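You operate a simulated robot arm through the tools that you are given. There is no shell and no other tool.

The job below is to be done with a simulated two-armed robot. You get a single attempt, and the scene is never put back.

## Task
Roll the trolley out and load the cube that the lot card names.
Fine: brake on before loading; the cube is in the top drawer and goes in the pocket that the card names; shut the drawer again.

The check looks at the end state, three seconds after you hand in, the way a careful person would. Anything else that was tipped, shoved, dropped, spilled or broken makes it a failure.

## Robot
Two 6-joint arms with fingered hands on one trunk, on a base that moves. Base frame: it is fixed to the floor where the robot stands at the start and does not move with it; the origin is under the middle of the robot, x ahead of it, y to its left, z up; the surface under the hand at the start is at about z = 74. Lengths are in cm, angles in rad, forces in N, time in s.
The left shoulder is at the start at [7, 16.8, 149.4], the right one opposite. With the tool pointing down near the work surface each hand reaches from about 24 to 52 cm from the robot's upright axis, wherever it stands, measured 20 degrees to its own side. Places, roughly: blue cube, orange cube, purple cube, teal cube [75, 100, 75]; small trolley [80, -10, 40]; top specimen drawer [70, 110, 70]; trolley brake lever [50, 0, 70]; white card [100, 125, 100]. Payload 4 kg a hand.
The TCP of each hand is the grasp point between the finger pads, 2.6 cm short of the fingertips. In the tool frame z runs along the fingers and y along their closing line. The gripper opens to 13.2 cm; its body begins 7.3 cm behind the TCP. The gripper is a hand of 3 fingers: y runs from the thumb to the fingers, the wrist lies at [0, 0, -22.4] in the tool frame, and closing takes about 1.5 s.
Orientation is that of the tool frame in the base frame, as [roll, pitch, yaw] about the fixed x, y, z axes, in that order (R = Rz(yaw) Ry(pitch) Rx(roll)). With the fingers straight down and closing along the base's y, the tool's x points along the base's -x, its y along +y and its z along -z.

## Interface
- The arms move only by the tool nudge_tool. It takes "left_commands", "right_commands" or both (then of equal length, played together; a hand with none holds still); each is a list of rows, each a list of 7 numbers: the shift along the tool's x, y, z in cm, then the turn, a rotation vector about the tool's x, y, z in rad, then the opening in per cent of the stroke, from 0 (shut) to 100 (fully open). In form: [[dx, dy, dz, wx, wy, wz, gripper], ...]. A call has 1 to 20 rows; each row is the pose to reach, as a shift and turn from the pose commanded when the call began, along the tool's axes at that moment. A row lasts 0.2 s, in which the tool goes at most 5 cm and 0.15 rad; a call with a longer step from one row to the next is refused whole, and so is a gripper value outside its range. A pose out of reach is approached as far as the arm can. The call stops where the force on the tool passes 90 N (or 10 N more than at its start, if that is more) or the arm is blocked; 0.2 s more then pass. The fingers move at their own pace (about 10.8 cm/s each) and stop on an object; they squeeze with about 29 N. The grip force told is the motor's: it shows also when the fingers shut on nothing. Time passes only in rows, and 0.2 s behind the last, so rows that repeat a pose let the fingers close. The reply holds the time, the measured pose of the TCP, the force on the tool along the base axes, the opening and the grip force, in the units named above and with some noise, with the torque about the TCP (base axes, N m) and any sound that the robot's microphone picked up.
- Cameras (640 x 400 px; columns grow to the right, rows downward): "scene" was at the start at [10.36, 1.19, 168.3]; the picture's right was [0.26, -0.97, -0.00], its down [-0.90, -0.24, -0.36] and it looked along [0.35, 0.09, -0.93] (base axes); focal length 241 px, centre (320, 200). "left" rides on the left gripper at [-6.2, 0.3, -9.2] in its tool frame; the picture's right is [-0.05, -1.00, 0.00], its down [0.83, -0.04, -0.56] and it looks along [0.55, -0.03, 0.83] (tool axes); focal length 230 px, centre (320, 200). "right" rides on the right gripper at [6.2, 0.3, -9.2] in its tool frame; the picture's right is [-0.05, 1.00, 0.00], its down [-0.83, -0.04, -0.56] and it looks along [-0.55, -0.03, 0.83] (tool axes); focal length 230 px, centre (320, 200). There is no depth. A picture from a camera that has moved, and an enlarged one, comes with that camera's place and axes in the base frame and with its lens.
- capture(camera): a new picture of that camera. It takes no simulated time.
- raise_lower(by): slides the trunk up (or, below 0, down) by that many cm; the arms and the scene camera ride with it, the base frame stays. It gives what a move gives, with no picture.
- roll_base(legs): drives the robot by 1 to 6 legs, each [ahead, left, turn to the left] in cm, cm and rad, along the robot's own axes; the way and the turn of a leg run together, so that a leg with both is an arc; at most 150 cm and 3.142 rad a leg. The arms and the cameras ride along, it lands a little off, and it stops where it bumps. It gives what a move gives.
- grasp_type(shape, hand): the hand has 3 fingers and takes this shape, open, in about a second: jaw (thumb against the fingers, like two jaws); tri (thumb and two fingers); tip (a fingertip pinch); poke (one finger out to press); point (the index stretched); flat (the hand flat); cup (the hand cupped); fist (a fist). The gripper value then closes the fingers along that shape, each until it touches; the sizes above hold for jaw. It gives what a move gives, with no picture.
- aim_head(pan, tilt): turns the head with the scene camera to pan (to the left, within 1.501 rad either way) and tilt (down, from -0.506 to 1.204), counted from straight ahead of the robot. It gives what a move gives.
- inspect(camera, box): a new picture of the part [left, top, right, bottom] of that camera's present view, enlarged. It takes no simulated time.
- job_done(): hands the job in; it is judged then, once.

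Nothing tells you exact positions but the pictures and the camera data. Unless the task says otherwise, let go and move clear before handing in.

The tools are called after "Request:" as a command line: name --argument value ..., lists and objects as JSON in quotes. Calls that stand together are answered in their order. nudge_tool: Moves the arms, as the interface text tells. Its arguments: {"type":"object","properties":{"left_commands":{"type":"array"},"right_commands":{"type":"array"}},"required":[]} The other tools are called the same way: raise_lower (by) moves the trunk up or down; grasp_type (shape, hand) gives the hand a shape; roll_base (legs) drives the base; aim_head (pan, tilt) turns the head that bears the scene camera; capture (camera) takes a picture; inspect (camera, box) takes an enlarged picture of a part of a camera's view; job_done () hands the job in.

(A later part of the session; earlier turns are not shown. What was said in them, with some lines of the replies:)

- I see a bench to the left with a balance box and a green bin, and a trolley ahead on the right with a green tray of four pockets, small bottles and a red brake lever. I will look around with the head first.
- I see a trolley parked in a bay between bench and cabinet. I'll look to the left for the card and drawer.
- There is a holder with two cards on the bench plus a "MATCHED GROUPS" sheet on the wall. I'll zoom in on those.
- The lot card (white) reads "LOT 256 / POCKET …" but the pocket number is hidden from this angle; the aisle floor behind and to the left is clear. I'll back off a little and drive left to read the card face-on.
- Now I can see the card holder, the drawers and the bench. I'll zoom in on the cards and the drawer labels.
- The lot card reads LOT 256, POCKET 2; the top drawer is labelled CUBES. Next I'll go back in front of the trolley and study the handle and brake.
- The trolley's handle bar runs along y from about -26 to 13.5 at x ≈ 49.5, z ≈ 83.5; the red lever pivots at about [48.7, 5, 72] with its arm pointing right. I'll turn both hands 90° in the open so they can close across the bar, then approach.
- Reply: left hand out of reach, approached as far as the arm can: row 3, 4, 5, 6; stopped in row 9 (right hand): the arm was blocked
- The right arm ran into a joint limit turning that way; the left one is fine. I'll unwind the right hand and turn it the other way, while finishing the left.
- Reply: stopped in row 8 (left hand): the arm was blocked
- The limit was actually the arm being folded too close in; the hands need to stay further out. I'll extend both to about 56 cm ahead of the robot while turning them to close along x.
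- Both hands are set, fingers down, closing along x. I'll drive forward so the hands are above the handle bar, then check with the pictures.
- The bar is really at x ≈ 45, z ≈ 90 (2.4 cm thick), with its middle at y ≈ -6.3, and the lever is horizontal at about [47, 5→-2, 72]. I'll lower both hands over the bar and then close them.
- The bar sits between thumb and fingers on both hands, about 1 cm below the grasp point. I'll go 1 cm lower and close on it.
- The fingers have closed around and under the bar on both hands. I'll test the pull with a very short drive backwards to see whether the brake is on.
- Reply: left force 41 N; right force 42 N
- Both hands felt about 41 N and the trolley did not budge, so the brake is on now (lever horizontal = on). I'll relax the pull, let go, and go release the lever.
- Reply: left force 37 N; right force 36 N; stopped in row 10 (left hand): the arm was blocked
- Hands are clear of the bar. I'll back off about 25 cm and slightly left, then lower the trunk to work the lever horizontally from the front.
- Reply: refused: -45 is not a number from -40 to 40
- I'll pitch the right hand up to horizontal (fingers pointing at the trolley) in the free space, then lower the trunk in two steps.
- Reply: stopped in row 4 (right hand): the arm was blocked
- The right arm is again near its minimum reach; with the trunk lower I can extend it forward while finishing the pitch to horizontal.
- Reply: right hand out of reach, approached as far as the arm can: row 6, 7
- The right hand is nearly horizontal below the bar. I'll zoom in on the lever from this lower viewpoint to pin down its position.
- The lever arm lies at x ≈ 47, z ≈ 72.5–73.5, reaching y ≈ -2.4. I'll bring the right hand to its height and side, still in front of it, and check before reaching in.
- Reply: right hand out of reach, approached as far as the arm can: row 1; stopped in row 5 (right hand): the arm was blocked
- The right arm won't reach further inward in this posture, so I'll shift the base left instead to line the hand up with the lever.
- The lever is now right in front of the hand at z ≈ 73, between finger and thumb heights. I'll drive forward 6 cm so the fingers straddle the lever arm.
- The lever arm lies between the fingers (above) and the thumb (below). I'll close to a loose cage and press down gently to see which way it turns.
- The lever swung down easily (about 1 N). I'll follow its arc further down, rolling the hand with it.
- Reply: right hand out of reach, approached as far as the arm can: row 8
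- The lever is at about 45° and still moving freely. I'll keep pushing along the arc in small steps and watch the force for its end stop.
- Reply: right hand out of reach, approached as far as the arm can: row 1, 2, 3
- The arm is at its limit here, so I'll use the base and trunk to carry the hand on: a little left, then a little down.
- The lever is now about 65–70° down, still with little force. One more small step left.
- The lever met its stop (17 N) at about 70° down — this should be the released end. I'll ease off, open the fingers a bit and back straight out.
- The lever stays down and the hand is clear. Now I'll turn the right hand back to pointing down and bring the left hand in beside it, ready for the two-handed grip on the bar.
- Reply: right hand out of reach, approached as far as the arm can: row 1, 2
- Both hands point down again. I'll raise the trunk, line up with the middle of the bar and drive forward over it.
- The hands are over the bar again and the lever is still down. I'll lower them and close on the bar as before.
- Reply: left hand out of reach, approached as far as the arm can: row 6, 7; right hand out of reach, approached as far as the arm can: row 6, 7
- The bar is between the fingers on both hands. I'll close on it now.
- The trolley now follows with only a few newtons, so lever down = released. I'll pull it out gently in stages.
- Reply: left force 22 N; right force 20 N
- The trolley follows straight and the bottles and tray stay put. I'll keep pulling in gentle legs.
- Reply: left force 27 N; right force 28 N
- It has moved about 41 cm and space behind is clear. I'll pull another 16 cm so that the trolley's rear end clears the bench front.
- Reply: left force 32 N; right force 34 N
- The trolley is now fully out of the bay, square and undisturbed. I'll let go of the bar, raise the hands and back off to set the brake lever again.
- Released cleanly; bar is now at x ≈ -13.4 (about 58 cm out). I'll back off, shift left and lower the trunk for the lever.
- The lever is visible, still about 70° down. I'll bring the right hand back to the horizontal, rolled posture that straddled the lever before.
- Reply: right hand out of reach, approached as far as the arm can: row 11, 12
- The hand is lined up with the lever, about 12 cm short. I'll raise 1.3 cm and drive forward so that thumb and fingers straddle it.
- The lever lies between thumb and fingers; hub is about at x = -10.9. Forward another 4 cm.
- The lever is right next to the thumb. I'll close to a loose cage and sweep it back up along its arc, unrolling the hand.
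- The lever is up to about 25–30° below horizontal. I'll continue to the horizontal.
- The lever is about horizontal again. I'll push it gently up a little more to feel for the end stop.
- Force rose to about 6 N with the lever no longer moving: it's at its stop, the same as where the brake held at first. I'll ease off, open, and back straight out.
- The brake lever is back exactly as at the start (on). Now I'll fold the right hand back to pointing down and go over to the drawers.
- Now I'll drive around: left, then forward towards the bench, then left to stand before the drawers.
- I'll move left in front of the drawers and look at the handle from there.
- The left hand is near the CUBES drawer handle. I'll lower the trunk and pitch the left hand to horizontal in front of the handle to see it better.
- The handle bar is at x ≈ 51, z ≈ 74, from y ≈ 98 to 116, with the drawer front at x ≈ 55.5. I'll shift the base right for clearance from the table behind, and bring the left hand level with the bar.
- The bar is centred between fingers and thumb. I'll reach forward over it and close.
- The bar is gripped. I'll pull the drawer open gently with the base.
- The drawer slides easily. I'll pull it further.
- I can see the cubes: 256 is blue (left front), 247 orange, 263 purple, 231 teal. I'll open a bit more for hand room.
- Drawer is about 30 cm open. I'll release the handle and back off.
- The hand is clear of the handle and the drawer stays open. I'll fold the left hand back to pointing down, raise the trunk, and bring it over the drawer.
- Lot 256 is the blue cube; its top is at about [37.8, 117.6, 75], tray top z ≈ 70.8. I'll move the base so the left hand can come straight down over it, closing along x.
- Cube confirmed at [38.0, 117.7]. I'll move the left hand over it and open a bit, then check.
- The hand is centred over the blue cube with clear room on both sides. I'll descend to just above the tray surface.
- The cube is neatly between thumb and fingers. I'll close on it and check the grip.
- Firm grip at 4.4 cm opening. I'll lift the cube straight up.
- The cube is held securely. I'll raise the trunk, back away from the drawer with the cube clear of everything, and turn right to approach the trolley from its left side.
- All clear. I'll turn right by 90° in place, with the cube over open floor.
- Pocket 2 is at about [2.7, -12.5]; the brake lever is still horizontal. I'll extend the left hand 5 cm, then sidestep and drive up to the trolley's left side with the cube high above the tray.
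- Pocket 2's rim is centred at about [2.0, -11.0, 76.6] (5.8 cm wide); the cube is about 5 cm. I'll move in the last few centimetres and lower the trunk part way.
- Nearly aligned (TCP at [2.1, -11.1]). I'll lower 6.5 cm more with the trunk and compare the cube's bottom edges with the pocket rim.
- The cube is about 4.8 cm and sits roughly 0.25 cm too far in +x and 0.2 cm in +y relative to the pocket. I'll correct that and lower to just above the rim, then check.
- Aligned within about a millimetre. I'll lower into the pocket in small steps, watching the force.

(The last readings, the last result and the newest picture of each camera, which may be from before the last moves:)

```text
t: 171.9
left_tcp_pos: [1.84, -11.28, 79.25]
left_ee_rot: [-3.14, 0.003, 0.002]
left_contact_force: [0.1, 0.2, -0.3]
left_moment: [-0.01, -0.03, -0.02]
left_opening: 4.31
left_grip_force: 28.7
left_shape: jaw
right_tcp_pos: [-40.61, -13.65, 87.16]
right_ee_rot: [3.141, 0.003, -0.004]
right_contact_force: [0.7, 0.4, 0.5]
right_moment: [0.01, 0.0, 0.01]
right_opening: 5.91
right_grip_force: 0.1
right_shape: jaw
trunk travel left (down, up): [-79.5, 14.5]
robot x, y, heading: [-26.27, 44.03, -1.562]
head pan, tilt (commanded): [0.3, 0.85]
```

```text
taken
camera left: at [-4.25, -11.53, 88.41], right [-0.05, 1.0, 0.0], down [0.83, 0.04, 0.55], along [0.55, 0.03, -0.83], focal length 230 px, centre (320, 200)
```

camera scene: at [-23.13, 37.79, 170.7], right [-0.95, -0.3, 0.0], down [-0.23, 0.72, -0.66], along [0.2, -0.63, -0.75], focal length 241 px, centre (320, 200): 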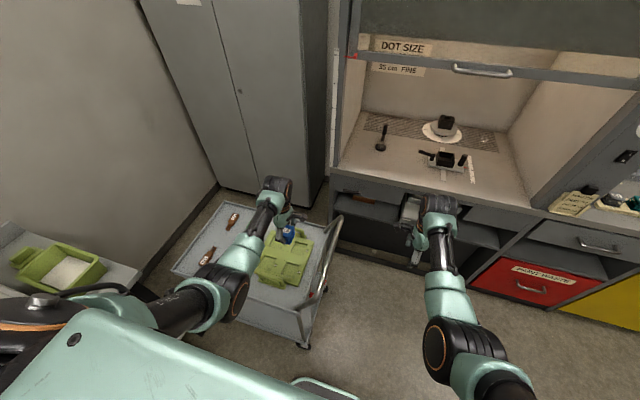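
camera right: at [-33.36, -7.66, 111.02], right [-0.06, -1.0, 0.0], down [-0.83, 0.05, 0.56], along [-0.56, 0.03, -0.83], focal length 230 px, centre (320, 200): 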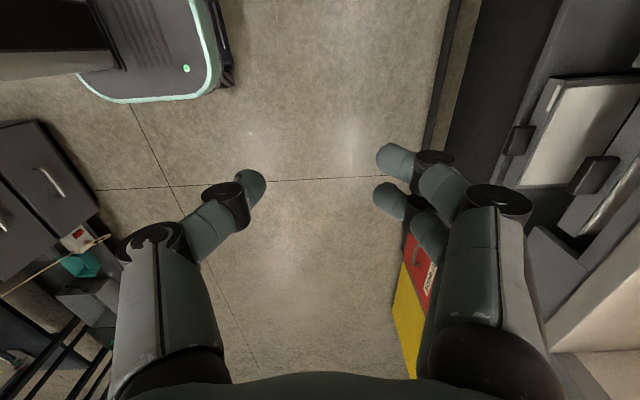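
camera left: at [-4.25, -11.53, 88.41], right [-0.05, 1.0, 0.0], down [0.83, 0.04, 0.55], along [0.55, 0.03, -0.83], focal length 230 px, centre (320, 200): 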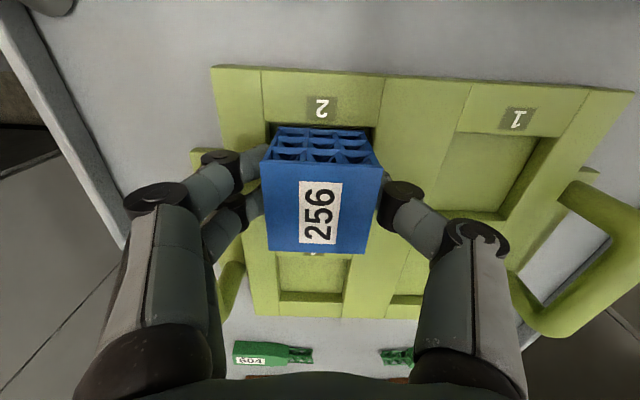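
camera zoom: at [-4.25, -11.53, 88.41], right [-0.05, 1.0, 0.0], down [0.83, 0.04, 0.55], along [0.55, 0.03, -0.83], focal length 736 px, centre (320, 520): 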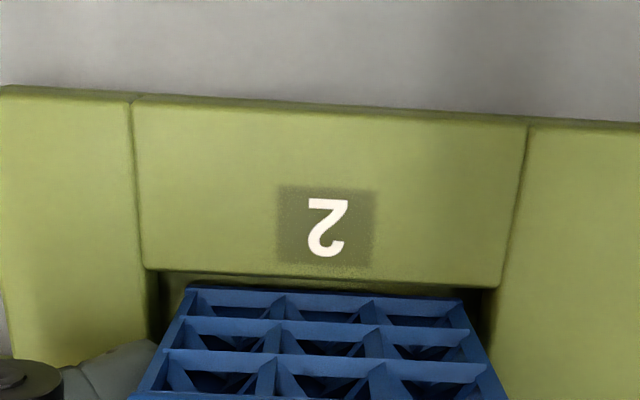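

Request:
nudge_tool --left_commands '[[0, 0, 0.15, 0, 0, 0, 5], [0, 0, 0.3, 0, 0, 0, 5], [0, 0, 0.3, 0, 0, 0, 5]]'

Request:
inspect --camera "left" --box '[220, 40, 420, 160]'

Request:
inspect --camera "scene" --box '[280, 220, 316, 250]'

```text
t: 172.7
left_tcp_pos: [1.91, -11.27, 79.0]
left_ee_rot: [-3.138, 0.002, 0.001]
left_contact_force: [0.5, 0.7, -1.5]
left_moment: [0.01, 0.02, -0.01]
left_opening: 4.29
left_grip_force: 29.0
left_shape: jaw
right_tcp_pos: [-40.63, -13.82, 87.1]
right_ee_rot: [3.141, 0.004, -0.004]
right_contact_force: [0.1, -0.3, -0.6]
right_moment: [0.0, 0.03, -0.01]
right_opening: 5.92
right_grip_force: 0.2
right_shape: jaw
trunk travel left (down, up): [-79.5, 14.5]
robot x, y, heading: [-26.47, 44.15, -1.567]
head pan, tilt (commanded): [0.3, 0.85]
```

```text
3.20 times, centred on (320, 100) of left
camera zoom: at [-4.22, -11.52, 88.09], right [-0.05, 1.0, 0.0], down [0.83, 0.04, 0.55], along [0.55, 0.03, -0.83], focal length 736 px, centre (320, 520)
```

zoom: 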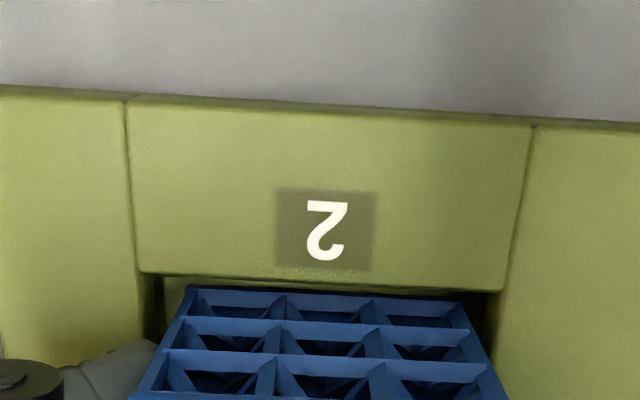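

```text
13.33 times, centred on (298, 235) of scene
camera zoom: at [-24.18, 31.26, 156.17], right [-0.95, -0.3, 0.0], down [-0.23, 0.72, -0.66], along [0.2, -0.63, -0.75], focal length 3216 px, centre (613, -267)
```

zoom: 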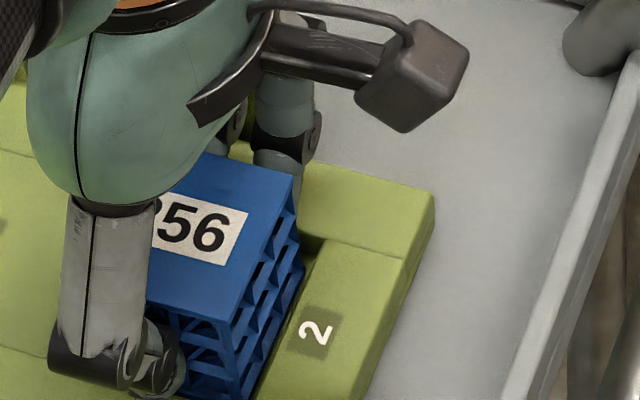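

Request:
nudge_tool --left_commands '[[0, 0, 0.15, 0, 0, 0, 5], [0, 0, 0.3, 0, 0, 0, 5], [0, 0, 0.3, 0, 0, 0, 5]]'

Request:
inspect --camera "left" --box '[220, 40, 420, 160]'

```text
t: 173.5
left_tcp_pos: [1.83, -11.17, 78.65]
left_ee_rot: [-3.14, 0.001, 0.002]
left_contact_force: [-0.4, 0.3, 4.2]
left_moment: [-0.03, -0.02, 0.03]
left_opening: 4.3
left_grip_force: 28.4
left_shape: jaw
right_tcp_pos: [-40.64, -13.67, 87.16]
right_ee_rot: [3.14, 0.004, -0.006]
right_contact_force: [-0.7, -0.6, -0.1]
right_moment: [0.01, -0.02, 0.02]
right_opening: 5.9
right_grip_force: 0.1
right_shape: jaw
trunk travel left (down, up): [-79.5, 14.5]
robot x, y, heading: [-26.08, 43.98, -1.564]
head pan, tilt (commanded): [0.3, 0.85]
```

```text
3.20 times, centred on (320, 100) of left
camera zoom: at [-4.24, -11.51, 87.87], right [-0.05, 1.0, 0.0], down [0.83, 0.04, 0.55], along [0.55, 0.03, -0.83], focal length 736 px, centre (320, 520)
```

zoom: 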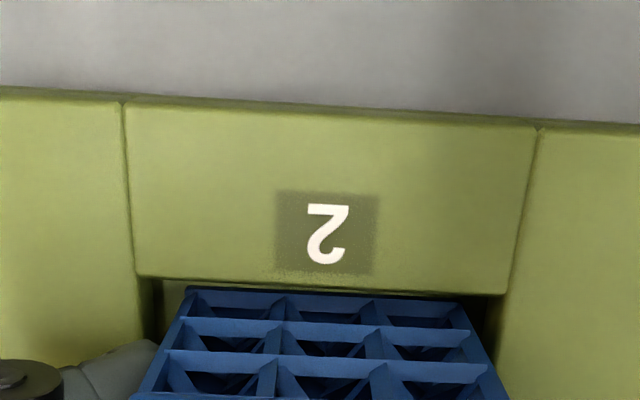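

Contact at about 4 N: the cube is on the pocket floor with even gaps all round. I'll open just enough to let go.

Request:
nudge_tool --left_commands '[[0, 0, -0.1, 0, 0, 0, 30], [0, 0, -0.1, 0, 0, 0, 36], [0, 0, -0.1, 0, 0, 0, 42], [0, 0, -0.1, 0, 0, 0, 45], [0, 0, -0.1, 0, 0, 0, 45], [0, 0, -0.1, 0, 0, 0, 45]]'

Request:
capture --camera "left"

Request:
inspect --camera "scene" --box '[280, 220, 316, 250]'

```text
t: 174.9
left_tcp_pos: [1.79, -11.3, 78.71]
left_ee_rot: [-3.138, 0.001, 0.002]
left_contact_force: [-0.2, 0.9, -0.6]
left_moment: [0.0, 0.01, -0.03]
left_opening: 5.87
left_grip_force: 0.0
left_shape: jaw
right_tcp_pos: [-40.71, -13.77, 87.17]
right_ee_rot: [3.14, 0.004, -0.005]
right_contact_force: [-0.4, -0.4, -0.6]
right_moment: [0.02, -0.01, 0.01]
right_opening: 5.87
right_grip_force: 0.0
right_shape: jaw
trunk travel left (down, up): [-79.5, 14.5]
robot x, y, heading: [-26.64, 43.75, -1.563]
head pan, tilt (commanded): [0.3, 0.85]
```

```text
taken
camera left: at [-4.26, -11.51, 87.89], right [-0.05, 1.0, 0.0], down [0.83, 0.04, 0.55], along [0.55, 0.03, -0.83], focal length 230 px, centre (320, 200)
```

left: 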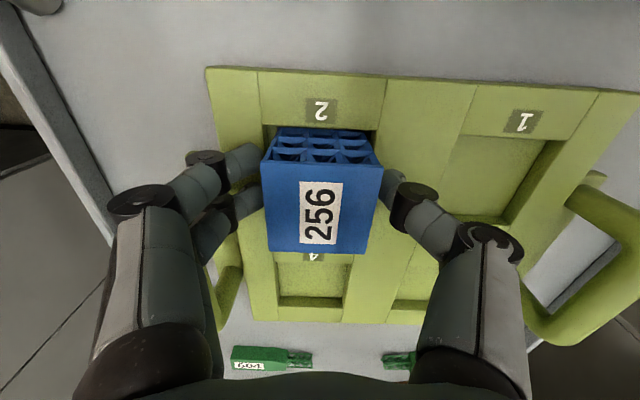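

```text
13.33 times, centred on (298, 235) of scene
camera zoom: at [-24.19, 31.28, 156.17], right [-0.95, -0.3, 0.0], down [-0.23, 0.72, -0.66], along [0.2, -0.63, -0.75], focal length 3216 px, centre (613, -267)
```

zoom: 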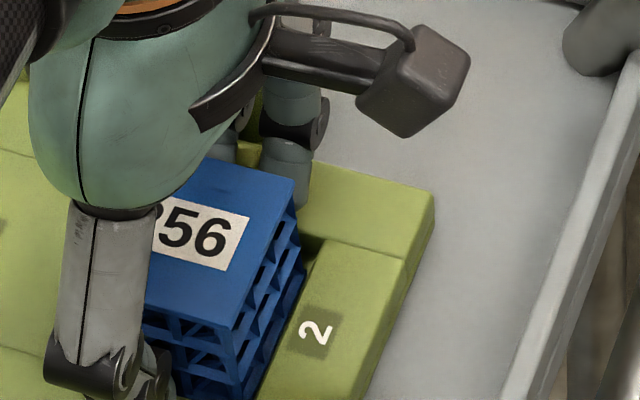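

The cube stays put in the pocket. I'll open slightly more and lift the hand straight up slowly.

Request:
nudge_tool --left_commands '[[0, 0, 0, 0, 0, 0, 50], [0, 0, 0, 0, 0, 0, 52], [0, 0, 0, 0, 0, 0, 52], [0, 0, -0.7, 0, 0, 0, 52], [0, 0, -1.5, 0, 0, 0, 52], [0, 0, -2.5, 0, 0, 0, 52]]'

Request:
capture --camera "left"

Request:
inspect --camera "scene" --box '[270, 210, 326, 250]'

```text
t: 176.3
left_tcp_pos: [1.81, -11.22, 81.2]
left_ee_rot: [-3.141, 0.001, 0.002]
left_contact_force: [0.3, 0.3, 0.3]
left_moment: [-0.02, -0.01, 0.02]
left_opening: 6.81
left_grip_force: 0.0
left_shape: jaw
right_tcp_pos: [-40.51, -13.74, 87.12]
right_ee_rot: [3.14, 0.003, -0.005]
right_contact_force: [0.5, 0.0, -0.4]
right_moment: [0.02, 0.0, -0.02]
right_opening: 5.9
right_grip_force: 0.1
right_shape: jaw
trunk travel left (down, up): [-79.5, 14.5]
robot x, y, heading: [-26.83, 43.62, -1.566]
head pan, tilt (commanded): [0.3, 0.85]
```

```text
taken
camera left: at [-4.28, -11.51, 90.42], right [-0.05, 1.0, 0.0], down [0.83, 0.04, 0.55], along [0.55, 0.03, -0.83], focal length 230 px, centre (320, 200)
```

left: 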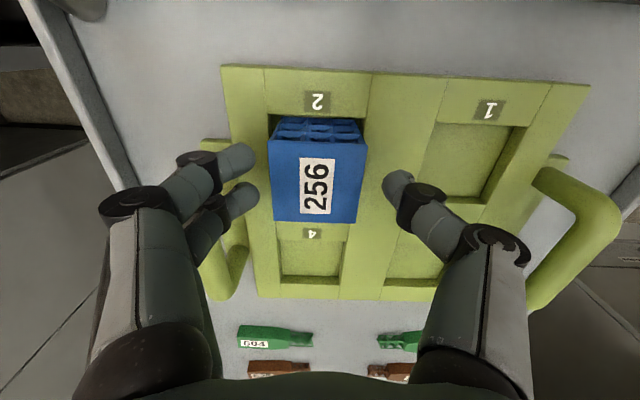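

```text
10.00 times, centred on (298, 230) of scene
camera zoom: at [-24.19, 31.28, 156.17], right [-0.95, -0.3, 0.0], down [-0.23, 0.72, -0.66], along [0.2, -0.63, -0.75], focal length 2412 px, centre (540, -100)
```

zoom: 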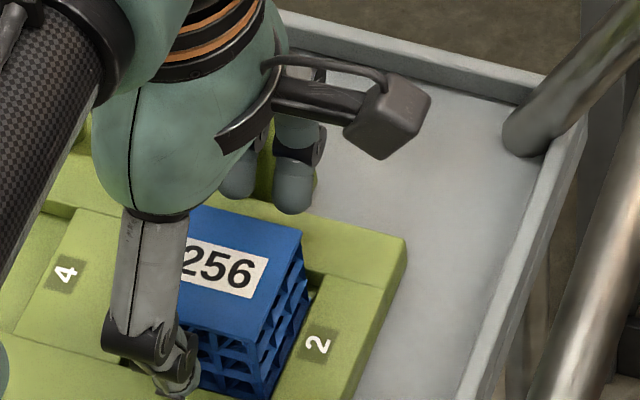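

The blue cube sits level in pocket 2. I'll raise the hand clear with the arm and trunk.

Request:
nudge_tool --left_commands '[[0, 0, -2, 0, 0, 0, 52], [0, 0, -4, 0, 0, 0, 52], [0, 0, -6, 0, 0, 0, 52]]'

Request:
raise_lower --by 14

Request:
capture --camera "left"

Request:
capture --camera "scene"

```text
t: 177.1
left_tcp_pos: [1.81, -11.24, 87.16]
left_ee_rot: [-3.139, 0.001, 0.002]
left_contact_force: [0.5, 0.2, 0.3]
left_moment: [-0.01, -0.01, 0.0]
left_opening: 6.8
left_grip_force: 0.1
left_shape: jaw
right_tcp_pos: [-40.59, -13.88, 87.22]
right_ee_rot: [3.14, 0.003, -0.005]
right_contact_force: [0.9, -0.2, -0.1]
right_moment: [-0.04, 0.0, 0.0]
right_opening: 5.89
right_grip_force: 0.0
right_shape: jaw
trunk travel left (down, up): [-79.5, 14.5]
robot x, y, heading: [-26.83, 43.37, -1.562]
head pan, tilt (commanded): [0.3, 0.85]
```

```text
t: 178.8
left_tcp_pos: [1.8, -11.38, 101.16]
left_ee_rot: [-3.138, 0.002, 0.003]
left_contact_force: [-0.2, 0.6, -0.2]
left_moment: [0.02, -0.01, 0.01]
left_opening: 6.8
left_grip_force: 0.1
left_shape: jaw
right_tcp_pos: [-40.64, -13.77, 101.12]
right_ee_rot: [3.141, 0.005, -0.006]
right_contact_force: [-0.5, 0.6, 0.5]
right_moment: [0.0, -0.02, 0.01]
right_opening: 5.89
right_grip_force: 0.0
right_shape: jaw
trunk travel left (down, up): [-93.5, 0.5]
robot x, y, heading: [-26.25, 43.8, -1.572]
head pan, tilt (commanded): [0.3, 0.85]
```

```text
taken
camera left: at [-4.26, -11.55, 110.38], right [-0.05, 1.0, 0.0], down [0.83, 0.04, 0.55], along [0.55, 0.03, -0.83], focal length 230 px, centre (320, 200)
```

left: 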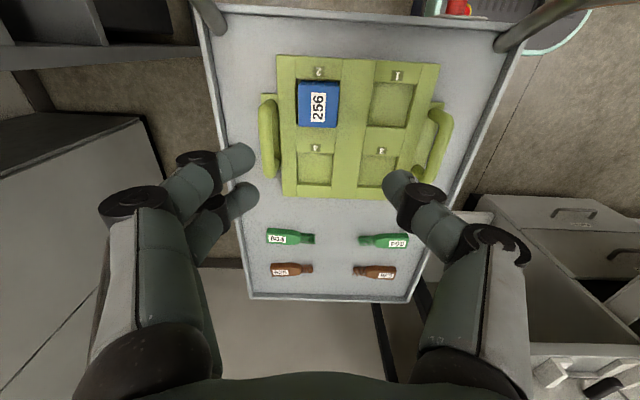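

```text
taken
camera scene: at [-24.19, 31.25, 170.17], right [-0.95, -0.3, 0.0], down [-0.23, 0.72, -0.66], along [0.2, -0.63, -0.75], focal length 241 px, centre (320, 200)
```

scene: 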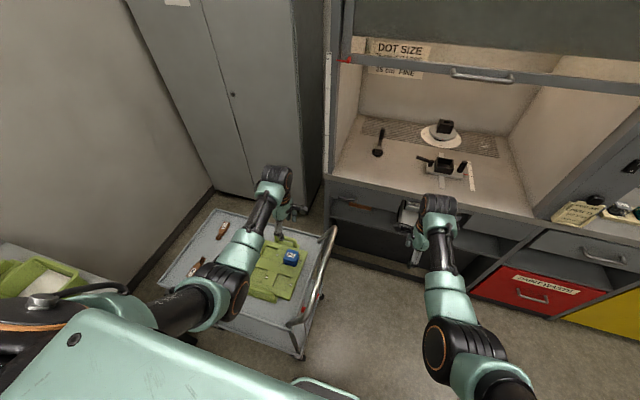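

Cube, bottles, and tray all look right. Now I'll back away, turn left again and go shut the drawer the way I opened it.

Request:
roll_base --legs '[[-37, 0, 0], [0, -12, 0], [0, 0, 0.785], [0, 0, 0.785]]'

Request:
aim_head --pan 0.3 --tilt 0.8

Request:
capture --camera "scene"

```text
t: 186.1
left_tcp_pos: [16.48, 109.56, 101.2]
left_ee_rot: [-3.14, 0.002, 1.574]
left_contact_force: [-0.4, -0.9, 0.5]
left_moment: [0.01, 0.05, -0.02]
left_opening: 6.78
left_grip_force: 0.1
left_shape: jaw
right_tcp_pos: [18.98, 67.07, 101.16]
right_ee_rot: [3.141, 0.004, 1.568]
right_contact_force: [0.5, 0.0, -0.1]
right_moment: [0.02, 0.01, 0.0]
right_opening: 5.91
right_grip_force: 0.1
right_shape: jaw
trunk travel left (down, up): [-93.5, 0.5]
robot x, y, heading: [-38.86, 81.09, 0.006]
head pan, tilt (commanded): [0.3, 0.85]
```

```text
t: 186.7
left_tcp_pos: [16.48, 109.5, 101.22]
left_ee_rot: [-3.137, 0.003, 1.574]
left_contact_force: [-1.4, -0.6, 1.0]
left_moment: [0.01, -0.02, -0.01]
left_opening: 6.79
left_grip_force: 0.0
left_shape: jaw
right_tcp_pos: [19.06, 67.04, 101.06]
right_ee_rot: [3.14, 0.005, 1.568]
right_contact_force: [0.6, 0.2, -0.2]
right_moment: [0.01, -0.04, 0.02]
right_opening: 5.9
right_grip_force: 0.2
right_shape: jaw
trunk travel left (down, up): [-93.5, 0.5]
robot x, y, heading: [-38.67, 80.78, 0.01]
head pan, tilt (commanded): [0.3, 0.799]
```

```text
taken
camera scene: at [-26.05, 83.29, 170.57], right [0.3, -0.95, 0.0], down [-0.68, -0.22, -0.7], along [0.66, 0.21, -0.72], focal length 241 px, centre (320, 200)
```

scene: 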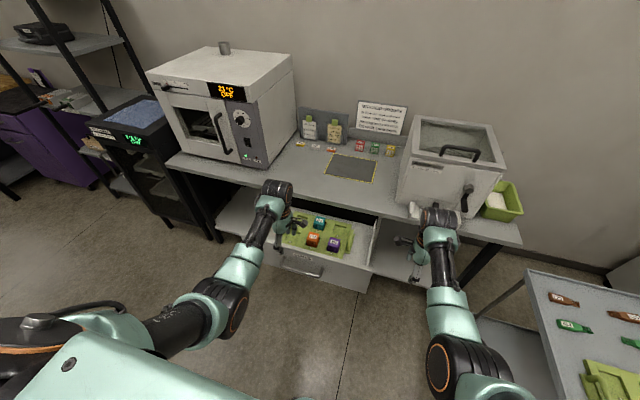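

Request:
roll_base --legs '[[-25, 0, 0], [0, -5.5, 0]]'

Request:
raise_lower --by -38

Request:
nudge_tool --left_commands '[[0.24, 2.26, -0.63, -0.109, 0, 0, 55], [0.48, 4.5, -1.26, -0.218, 0, 0, 55], [0.73, 6.8, -1.9, -0.328, 0, 0, 55], [0.97, 9, -2.7, -0.437, 0, 0, 55], [1.2, 11.3, -3.6, -0.546, 0, 0, 55], [1.45, 13.6, -4.6, -0.655, 0, 0, 55], [1.7, 15.6, -5.5, -0.764, 0, 0, 55], [1.93, 17.6, -6.6, -0.873, 0, 0, 55], [2.2, 19.1, -7.9, -0.983, 0, 0, 55], [2.4, 20.3, -9.1, -1.092, 0, 0, 55], [2.65, 21.4, -10.2, -1.2, 0, 0, 55], [2.9, 21.9, -11, -1.31, 0, 0, 55]]'

Request:
capture --camera "left"

Request:
capture --camera "scene"

```text
t: 189.1
left_tcp_pos: [-8.09, 104.61, 100.85]
left_ee_rot: [-3.138, 0.009, 1.576]
left_contact_force: [0.4, 0.9, -0.9]
left_moment: [-0.07, 0.0, 0.0]
left_opening: 6.81
left_grip_force: 0.0
left_shape: jaw
right_tcp_pos: [-5.68, 62.3, 101.19]
right_ee_rot: [-3.141, 0.01, 1.567]
right_contact_force: [-0.4, 1.1, 0.9]
right_moment: [-0.03, 0.04, 0.0]
right_opening: 5.9
right_grip_force: 0.1
right_shape: jaw
trunk travel left (down, up): [-93.5, 0.5]
robot x, y, heading: [-63.86, 76.0, 0.008]
head pan, tilt (commanded): [0.3, 0.799]
```

```text
t: 192.8
left_tcp_pos: [-8.36, 103.99, 63.34]
left_ee_rot: [-3.14, 0.001, 1.575]
left_contact_force: [-0.5, -0.1, 0.6]
left_moment: [0.04, -0.01, 0.04]
left_opening: 6.79
left_grip_force: 0.1
left_shape: jaw
right_tcp_pos: [-5.71, 61.63, 63.14]
right_ee_rot: [3.14, 0.004, 1.567]
right_contact_force: [-0.1, -0.6, -0.2]
right_moment: [0.02, 0.02, 0.02]
right_opening: 5.86
right_grip_force: 0.1
right_shape: jaw
trunk travel left (down, up): [-55.5, 38.5]
robot x, y, heading: [-63.4, 75.7, 0.005]
head pan, tilt (commanded): [0.3, 0.799]
```

```text
t: 195.4
left_tcp_pos: [13.7, 107.0, 74.1]
left_ee_rot: [1.832, 0.002, 1.576]
left_contact_force: [-0.4, -0.1, 0.4]
left_moment: [-0.02, 0.04, 0.02]
left_opening: 7.19
left_grip_force: 0.1
left_shape: jaw
right_tcp_pos: [-5.67, 61.6, 63.02]
right_ee_rot: [-3.141, 0.004, 1.567]
right_contact_force: [-0.7, 0.4, 0.1]
right_moment: [0.01, -0.03, 0.03]
right_opening: 5.88
right_grip_force: 0.0
right_shape: jaw
trunk travel left (down, up): [-55.5, 38.5]
robot x, y, heading: [-63.32, 75.52, 0.012]
head pan, tilt (commanded): [0.3, 0.799]
```

```text
taken
camera left: at [4.99, 100.93, 76.74], right [-0.26, -0.05, -0.96], down [-0.55, 0.83, 0.1], along [0.79, 0.56, -0.24], focal length 230 px, centre (320, 200)
```

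left: 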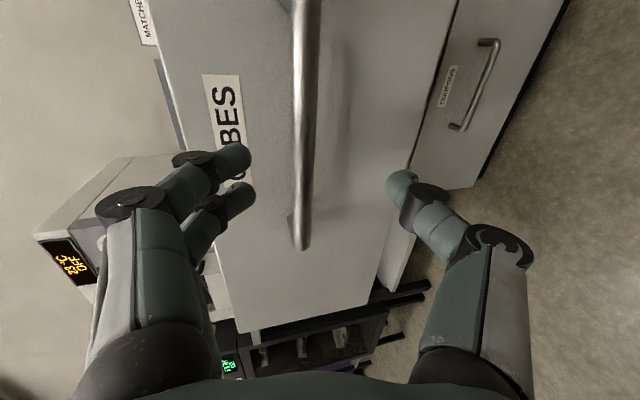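

```text
taken
camera scene: at [-50.82, 77.74, 132.57], right [0.3, -0.95, 0.0], down [-0.68, -0.22, -0.7], along [0.66, 0.21, -0.72], focal length 241 px, centre (320, 200)
```

scene: 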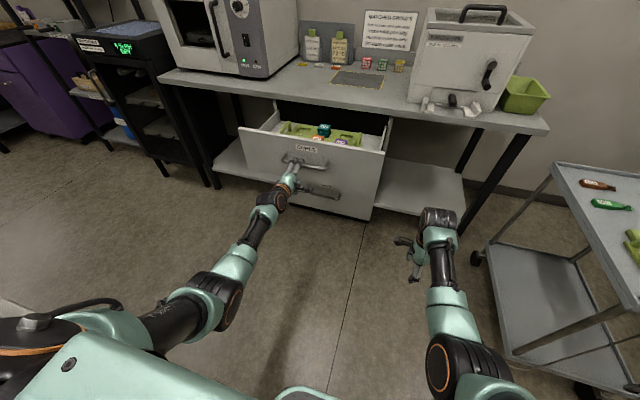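

Same alignment as before. I'll drive forward 7 cm around the handle and grip it.

Request:
roll_base --legs '[[7, 0, 0]]'

Request:
nudge_tool --left_commands '[[0, 0, 0, 0, 0, 0, 40], [0, 0, 0, 0, 0, 0, 25], [0, 0, 0, 0, 0, 0, 12], [0, 0, 0, 0, 0, 0, 0], [0, 0, 0, 0, 0, 0, 0], [0, 0, 0, 0, 0, 0, 0], [0, 0, 0, 0, 0, 0, 0], [0, 0, 0, 0, 0, 0, 0]]'

Request:
capture --camera "left"

```text
t: 196.4
left_tcp_pos: [20.57, 106.91, 74.06]
left_ee_rot: [1.834, 0.002, 1.572]
left_contact_force: [0.1, -0.9, 0.4]
left_moment: [-0.01, 0.03, 0.05]
left_opening: 7.21
left_grip_force: 0.1
left_shape: jaw
right_tcp_pos: [1.25, 61.59, 63.19]
right_ee_rot: [3.141, 0.005, 1.569]
right_contact_force: [-0.6, -0.7, 0.6]
right_moment: [-0.02, 0.01, -0.01]
right_opening: 5.87
right_grip_force: 0.1
right_shape: jaw
trunk travel left (down, up): [-55.5, 38.5]
robot x, y, heading: [-56.38, 75.28, 0.003]
head pan, tilt (commanded): [0.3, 0.799]
```

```text
t: 198.2
left_tcp_pos: [20.7, 107.01, 73.84]
left_ee_rot: [1.837, 0.002, 1.575]
left_contact_force: [0.1, -0.4, -8.6]
left_moment: [0.0, -0.01, 0.01]
left_opening: 0.01
left_grip_force: 29.0
left_shape: jaw
right_tcp_pos: [1.32, 61.67, 63.11]
right_ee_rot: [3.141, 0.003, 1.569]
right_contact_force: [-0.1, 0.2, -0.3]
right_moment: [0.03, 0.0, 0.0]
right_opening: 5.9
right_grip_force: 0.0
right_shape: jaw
trunk travel left (down, up): [-55.5, 38.5]
robot x, y, heading: [-56.66, 75.64, 0.005]
head pan, tilt (commanded): [0.3, 0.799]
```

```text
taken
camera left: at [11.99, 100.93, 76.52], right [-0.26, -0.05, -0.96], down [-0.55, 0.83, 0.1], along [0.79, 0.56, -0.25], focal length 230 px, centre (320, 200)
```

left: 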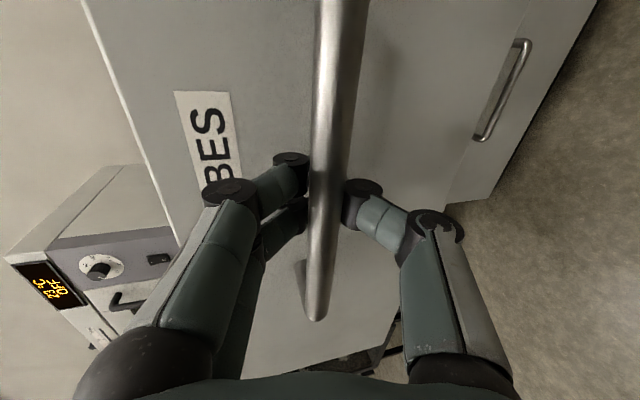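

Gripped. I'll push the drawer shut slowly with the base.

Request:
roll_base --legs '[[8, 0, 0], [8, 0, 0], [8, 0, 0]]'

Request:
capture --camera "scene"

Request:
capture --camera "left"

```text
t: 200.6
left_tcp_pos: [44.77, 107.18, 74.06]
left_ee_rot: [1.833, 0.001, 1.575]
left_contact_force: [-0.2, 0.6, -2.1]
left_moment: [0.0, 0.01, -0.01]
left_opening: 0.0
left_grip_force: 28.8
left_shape: jaw
right_tcp_pos: [25.22, 61.82, 62.99]
right_ee_rot: [-3.142, 0.004, 1.567]
right_contact_force: [-0.2, -0.6, 0.3]
right_moment: [0.0, 0.02, -0.01]
right_opening: 5.91
right_grip_force: 0.1
right_shape: jaw
trunk travel left (down, up): [-55.5, 38.5]
robot x, y, heading: [-32.58, 75.84, 0.012]
head pan, tilt (commanded): [0.3, 0.799]
```

```text
taken
camera scene: at [-19.81, 77.96, 132.56], right [0.3, -0.95, 0.0], down [-0.68, -0.22, -0.7], along [0.66, 0.21, -0.72], focal length 241 px, centre (320, 200)
```

scene: 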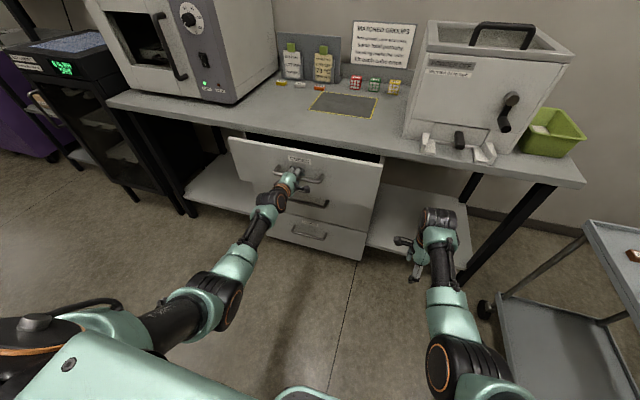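

```text
taken
camera left: at [35.96, 101.14, 76.68], right [-0.26, -0.05, -0.96], down [-0.55, 0.83, 0.1], along [0.79, 0.56, -0.25], focal length 230 px, centre (320, 200)
```

left: 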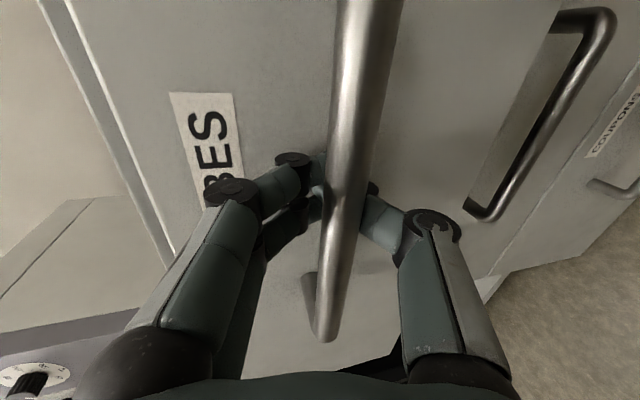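

Request:
roll_base --legs '[[6, 0, 0]]'

Request:
capture --camera "left"

Request:
inspect --camera "scene" --box '[200, 110, 400, 250]'

```text
t: 201.5
left_tcp_pos: [50.54, 107.23, 73.75]
left_ee_rot: [1.838, 0.003, 1.573]
left_contact_force: [0.7, -1.4, -8.6]
left_moment: [0.01, -0.06, 0.0]
left_opening: 0.0
left_grip_force: 28.6
left_shape: jaw
right_tcp_pos: [31.16, 61.85, 62.95]
right_ee_rot: [-3.14, 0.003, 1.568]
right_contact_force: [0.2, 0.0, 1.4]
right_moment: [-0.03, 0.03, 0.02]
right_opening: 5.89
right_grip_force: 0.1
right_shape: jaw
trunk travel left (down, up): [-55.5, 38.5]
robot x, y, heading: [-26.68, 75.83, 0.008]
head pan, tilt (commanded): [0.3, 0.799]
```

```text
taken
camera left: at [41.88, 101.2, 76.46], right [-0.26, -0.05, -0.96], down [-0.55, 0.83, 0.1], along [0.79, 0.56, -0.25], focal length 230 px, centre (320, 200)
```

left: 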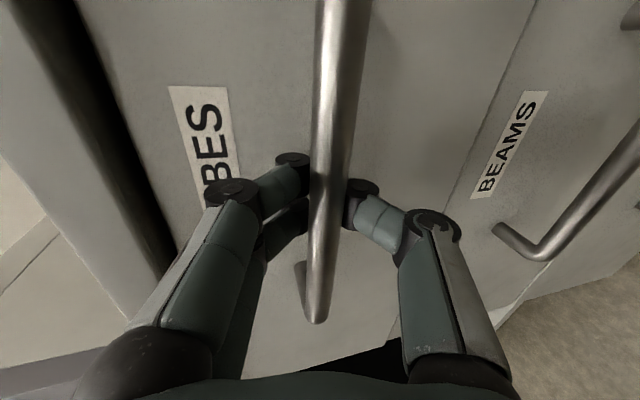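

```text
2.86 times, centred on (300, 180) of scene
camera zoom: at [-13.77, 78.03, 132.54], right [0.3, -0.95, 0.0], down [-0.68, -0.22, -0.7], along [0.66, 0.21, -0.72], focal length 689 px, centre (377, 257)
```

zoom: 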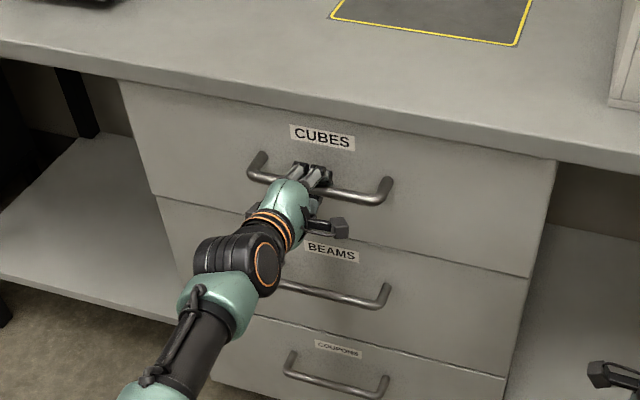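

The drawer looks shut; I'll press 1.5 cm further to make sure it's home, watching the force.

Request:
roll_base --legs '[[1.5, 0, 0]]'

Request:
capture --camera "left"

Request:
inspect --camera "scene" --box '[200, 110, 400, 250]'

```text
t: 202.3
left_tcp_pos: [52.1, 107.31, 73.82]
left_ee_rot: [1.837, 0.003, 1.574]
left_contact_force: [0.3, 0.4, -0.5]
left_moment: [-0.01, -0.01, 0.01]
left_opening: 0.02
left_grip_force: 29.1
left_shape: jaw
right_tcp_pos: [32.53, 61.79, 63.02]
right_ee_rot: [-3.14, 0.004, 1.567]
right_contact_force: [0.8, 0.1, -0.2]
right_moment: [0.02, 0.01, -0.04]
right_opening: 5.89
right_grip_force: 0.1
right_shape: jaw
trunk travel left (down, up): [-55.5, 38.5]
robot x, y, heading: [-25.08, 75.52, 0.008]
head pan, tilt (commanded): [0.3, 0.799]
```

```text
taken
camera left: at [43.31, 101.18, 76.56], right [-0.26, -0.05, -0.96], down [-0.55, 0.83, 0.1], along [0.79, 0.56, -0.25], focal length 230 px, centre (320, 200)
```

left: 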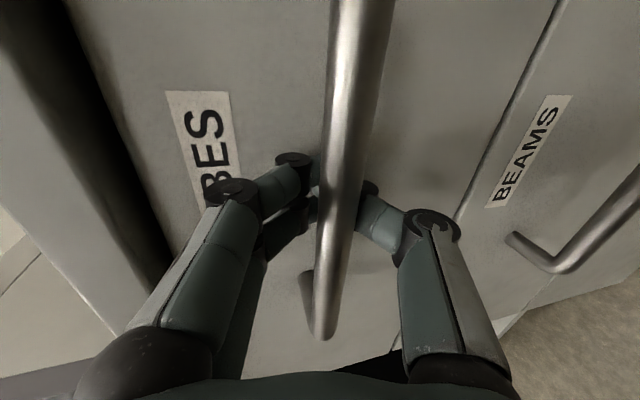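

```text
2.86 times, centred on (300, 180) of scene
camera zoom: at [-12.41, 78.02, 132.57], right [0.3, -0.95, 0.0], down [-0.68, -0.22, -0.7], along [0.66, 0.21, -0.72], focal length 689 px, centre (377, 257)
```

zoom: 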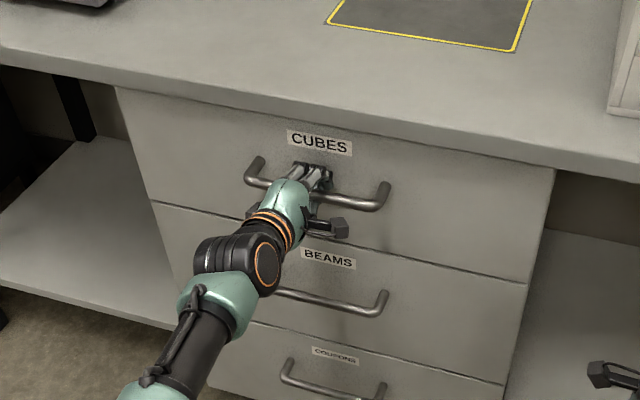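

Request:
roll_base --legs '[[1.2, 0, 0]]'

Request:
capture --camera "left"

```text
t: 203.1
left_tcp_pos: [52.85, 107.18, 73.63]
left_ee_rot: [1.843, 0.001, 1.574]
left_contact_force: [-34.0, -2.4, -7.0]
left_moment: [-0.03, 0.41, -0.06]
left_opening: 0.0
left_grip_force: 28.9
left_shape: jaw
right_tcp_pos: [33.51, 61.87, 63.24]
right_ee_rot: [3.138, 0.002, 1.569]
right_contact_force: [0.2, -0.3, 0.2]
right_moment: [0.03, 0.01, 0.01]
right_opening: 5.89
right_grip_force: 0.0
right_shape: jaw
trunk travel left (down, up): [-55.5, 38.5]
robot x, y, heading: [-24.23, 75.51, 0.01]
head pan, tilt (commanded): [0.3, 0.799]
```

```text
taken
camera left: at [44.04, 101.17, 76.45], right [-0.27, -0.05, -0.96], down [-0.55, 0.83, 0.11], along [0.79, 0.56, -0.25], focal length 230 px, centre (320, 200)
```

left: 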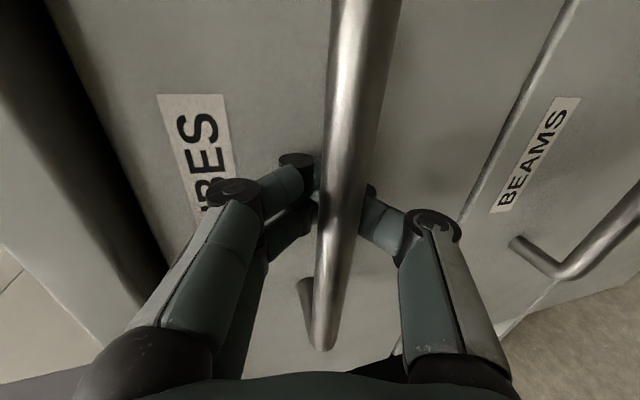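

Now there is a 34 N reaction, so the drawer is against its stop. I'll ease back, open the fingers fully clear of the bar, and retreat straight.

Request:
roll_base --legs '[[-1.8, 0, 0]]'

Request:
nudge_tool --left_commands '[[0, 0, 0, 0, 0, 0, 20], [0, 0, 0, 0, 0, 0, 40], [0, 0, 0, 0, 0, 0, 60], [0, 0, 0, 0, 0, 0, 60], [0, 0, 0, 0, 0, 0, 60], [0, 0, 0, 0, 0, 0, 60]]'

Request:
capture --camera "left"

```text
t: 203.8
left_tcp_pos: [51.32, 107.2, 73.4]
left_ee_rot: [1.846, 0.001, 1.576]
left_contact_force: [5.9, -0.1, -3.4]
left_moment: [0.02, 0.02, 0.0]
left_opening: 0.0
left_grip_force: 28.9
left_shape: jaw
right_tcp_pos: [32.01, 61.92, 63.04]
right_ee_rot: [3.141, 0.004, 1.568]
right_contact_force: [0.9, -0.2, 0.6]
right_moment: [-0.01, -0.01, 0.02]
right_opening: 5.92
right_grip_force: 0.0
right_shape: jaw
trunk travel left (down, up): [-55.5, 38.5]
robot x, y, heading: [-25.66, 76.14, 0.007]
head pan, tilt (commanded): [0.3, 0.799]
```

```text
t: 205.2
left_tcp_pos: [51.12, 107.24, 73.52]
left_ee_rot: [1.848, 0.002, 1.575]
left_contact_force: [-10.4, -0.2, -4.4]
left_moment: [0.0, -0.23, -0.04]
left_opening: 7.25
left_grip_force: 0.0
left_shape: jaw
right_tcp_pos: [31.82, 61.86, 63.25]
right_ee_rot: [3.14, 0.003, 1.569]
right_contact_force: [0.2, -0.2, -0.1]
right_moment: [0.03, 0.0, -0.02]
right_opening: 5.92
right_grip_force: 0.1
right_shape: jaw
trunk travel left (down, up): [-55.5, 38.5]
robot x, y, heading: [-25.48, 75.5, 0.006]
head pan, tilt (commanded): [0.3, 0.799]
```

```text
taken
camera left: at [42.39, 101.19, 76.25], right [-0.27, -0.06, -0.96], down [-0.55, 0.83, 0.11], along [0.79, 0.56, -0.26], focal length 230 px, centre (320, 200)
```

left: 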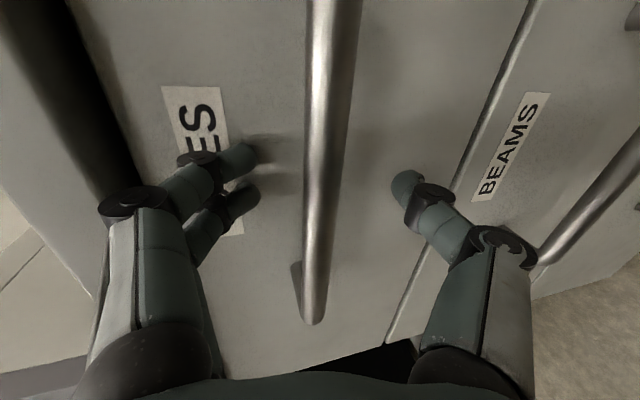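

Request:
roll_base --legs '[[-9, 0, 0]]'

Request:
capture --camera "left"

Request:
inspect --camera "scene" --box '[200, 110, 400, 250]'

```text
t: 206.3
left_tcp_pos: [42.22, 107.23, 73.56]
left_ee_rot: [1.846, 0.002, 1.574]
left_contact_force: [0.0, 0.1, 0.1]
left_moment: [0.01, 0.01, 0.01]
left_opening: 7.87
left_grip_force: 0.0
left_shape: jaw
right_tcp_pos: [22.89, 61.65, 63.17]
right_ee_rot: [3.14, 0.003, 1.568]
right_contact_force: [0.5, 0.7, 0.6]
right_moment: [-0.03, -0.01, -0.01]
right_opening: 5.89
right_grip_force: 0.0
right_shape: jaw
trunk travel left (down, up): [-55.5, 38.5]
robot x, y, heading: [-34.65, 75.84, 0.008]
head pan, tilt (commanded): [0.3, 0.799]
```

```text
taken
camera left: at [33.53, 101.08, 76.34], right [-0.27, -0.06, -0.96], down [-0.55, 0.83, 0.11], along [0.79, 0.56, -0.25], focal length 230 px, centre (320, 200)
```

left: 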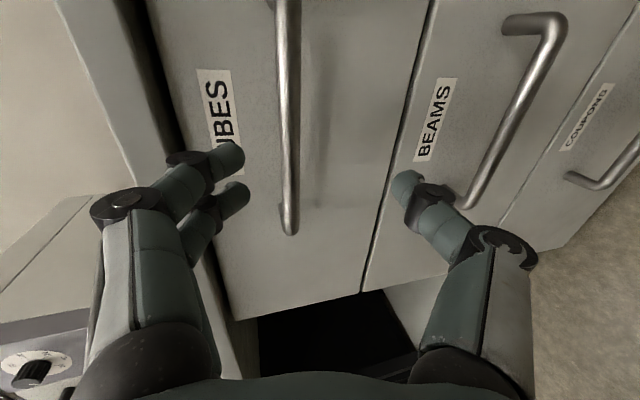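

```text
2.86 times, centred on (300, 180) of scene
camera zoom: at [-22.13, 77.93, 132.58], right [0.3, -0.95, 0.0], down [-0.68, -0.22, -0.7], along [0.66, 0.21, -0.72], focal length 689 px, centre (377, 257)
```

zoom: 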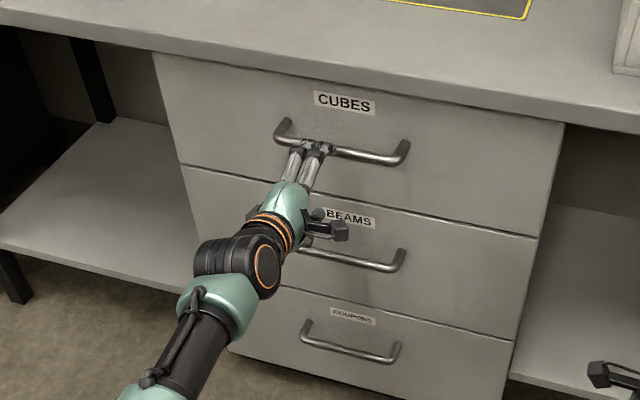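

The drawer is flush shut and the hand is clear. I'll back off and take a last look at the trolley, brake lever and cube.

Request:
roll_base --legs '[[-15, 0, 0]]'

Request:
raise_lower --by 25

Request:
aim_head --pan -0.7 --tilt 0.75

Request:
capture --camera "scene"

Request:
inspect --camera "scene" --box '[160, 120, 400, 300]'

Request:
aim_head --pan 0.3 --tilt 0.5

Request:
capture --camera "scene"

```text
t: 207.7
left_tcp_pos: [27.41, 106.99, 73.68]
left_ee_rot: [1.843, 0.002, 1.573]
left_contact_force: [-0.6, 0.8, 0.4]
left_moment: [-0.01, 0.0, 0.03]
left_opening: 7.85
left_grip_force: 0.1
left_shape: jaw
right_tcp_pos: [8.2, 61.71, 63.15]
right_ee_rot: [3.139, 0.005, 1.567]
right_contact_force: [0.1, 0.8, -0.1]
right_moment: [0.02, 0.0, 0.0]
right_opening: 5.87
right_grip_force: 0.0
right_shape: jaw
trunk travel left (down, up): [-55.5, 38.5]
robot x, y, heading: [-49.44, 75.49, 0.008]
head pan, tilt (commanded): [0.3, 0.799]
```

```text
t: 210.3
left_tcp_pos: [27.54, 107.03, 98.52]
left_ee_rot: [1.845, 0.001, 1.575]
left_contact_force: [0.2, -0.4, -0.1]
left_moment: [0.03, -0.01, 0.03]
left_opening: 7.87
left_grip_force: 0.1
left_shape: jaw
right_tcp_pos: [8.2, 61.65, 88.06]
right_ee_rot: [-3.141, 0.003, 1.567]
right_contact_force: [0.3, 0.3, 0.3]
right_moment: [-0.02, -0.02, 0.0]
right_opening: 5.91
right_grip_force: 0.0
right_shape: jaw
trunk travel left (down, up): [-80.5, 13.5]
robot x, y, heading: [-49.33, 75.39, 0.006]
head pan, tilt (commanded): [0.3, 0.799]
```

```text
t: 211.6
left_tcp_pos: [27.47, 107.07, 98.53]
left_ee_rot: [1.845, 0.002, 1.574]
left_contact_force: [0.2, 0.2, 0.3]
left_moment: [0.02, -0.01, 0.0]
left_opening: 7.9
left_grip_force: 0.0
left_shape: jaw
right_tcp_pos: [8.21, 61.85, 88.06]
right_ee_rot: [3.14, 0.005, 1.567]
right_contact_force: [-0.4, 0.0, -0.2]
right_moment: [0.02, -0.03, 0.01]
right_opening: 5.92
right_grip_force: 0.0
right_shape: jaw
trunk travel left (down, up): [-80.5, 13.5]
robot x, y, heading: [-49.35, 75.32, 0.011]
head pan, tilt (commanded): [-0.7, 0.75]
```

```text
taken
camera scene: at [-38.13, 70.07, 157.97], right [-0.64, -0.77, 0.0], down [-0.53, 0.44, -0.73], along [0.56, -0.47, -0.68], focal length 241 px, centre (320, 200)
```

scene: 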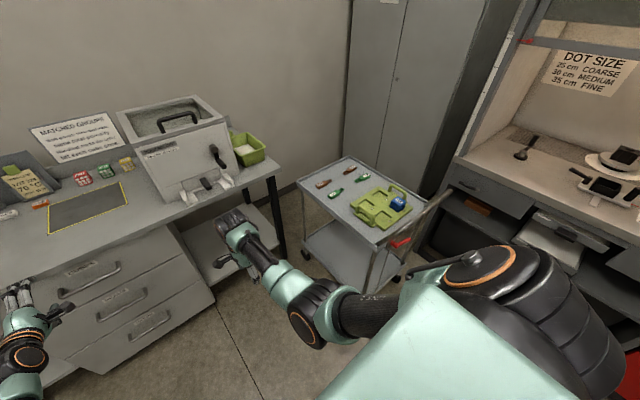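

```text
2.22 times, centred on (280, 210) of scene
camera zoom: at [-38.13, 70.07, 157.97], right [-0.64, -0.77, 0.0], down [-0.53, 0.44, -0.73], along [0.56, -0.47, -0.68], focal length 536 px, centre (409, 178)
```

zoom: 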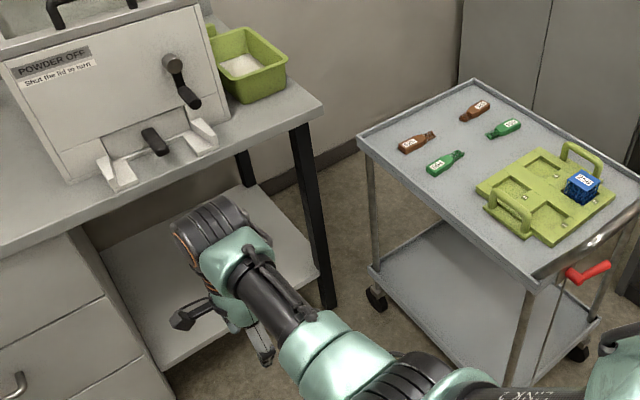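

```text
t: 212.8
left_tcp_pos: [27.54, 106.98, 98.47]
left_ee_rot: [1.846, 0.002, 1.574]
left_contact_force: [0.2, 0.1, -0.1]
left_moment: [0.0, 0.02, 0.04]
left_opening: 7.9
left_grip_force: 0.0
left_shape: jaw
right_tcp_pos: [8.22, 61.55, 88.1]
right_ee_rot: [-3.141, 0.004, 1.566]
right_contact_force: [0.0, 0.5, -0.1]
right_moment: [-0.01, 0.0, 0.02]
right_opening: 5.89
right_grip_force: 0.1
right_shape: jaw
trunk travel left (down, up): [-80.5, 13.5]
robot x, y, heading: [-49.0, 75.7, 0.007]
head pan, tilt (commanded): [0.3, 0.499]
```

```text
taken
camera scene: at [-35.84, 78.1, 160.17], right [0.3, -0.95, 0.0], down [-0.46, -0.14, -0.88], along [0.84, 0.27, -0.48], focal length 241 px, centre (320, 200)
```

scene: 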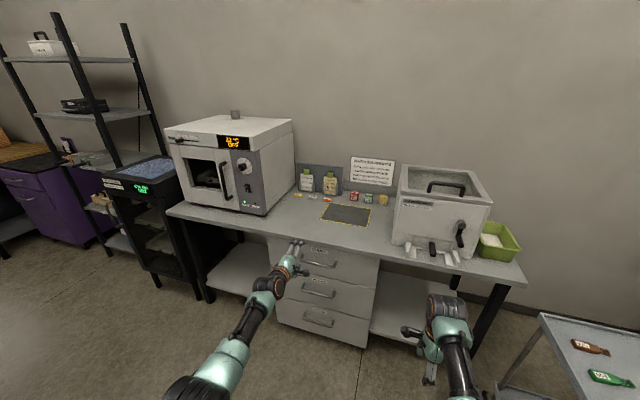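

The blue lot-256 cube sits in pocket 2 and the brake lever is back in its horizontal on position. The trolley is fully out of the bay, the CUBES drawer is shut, and both hands are clear. I'll hand in now.

Request:
job_done

```text
The job is handed in.
```

The trolley is rolled out, its brake is on, and the blue lot-256 cube is in pocket 2. The top drawer is shut again. The job is handed in, but I have not been told the result of the check.

- **Card:** it reads LOT 256, POCKET 2. The cube marked 256 in the CUBES drawer is the blue one.
- **Trolley:** it was braked at the start, so I released the lever and pulled the trolley about 58 cm straight out, clear of the bench. No marked spot told me how far out it should go, so that distance was my choice.
- **Brake:** before loading, I pushed the lever back up against its stop, where it was when the brake held at first. I did not pull on the trolley again to test it.
- **Cube:** I lifted it once and set it down level in pocket 2, and it stayed put when I let go.
- **Drawer:** I pushed it back until it met its stop, and it sits flush with the others.

In the last pictures the bottles, the trolley tray and everything on the bench were where they had been. Both hands were clear when I handed in.
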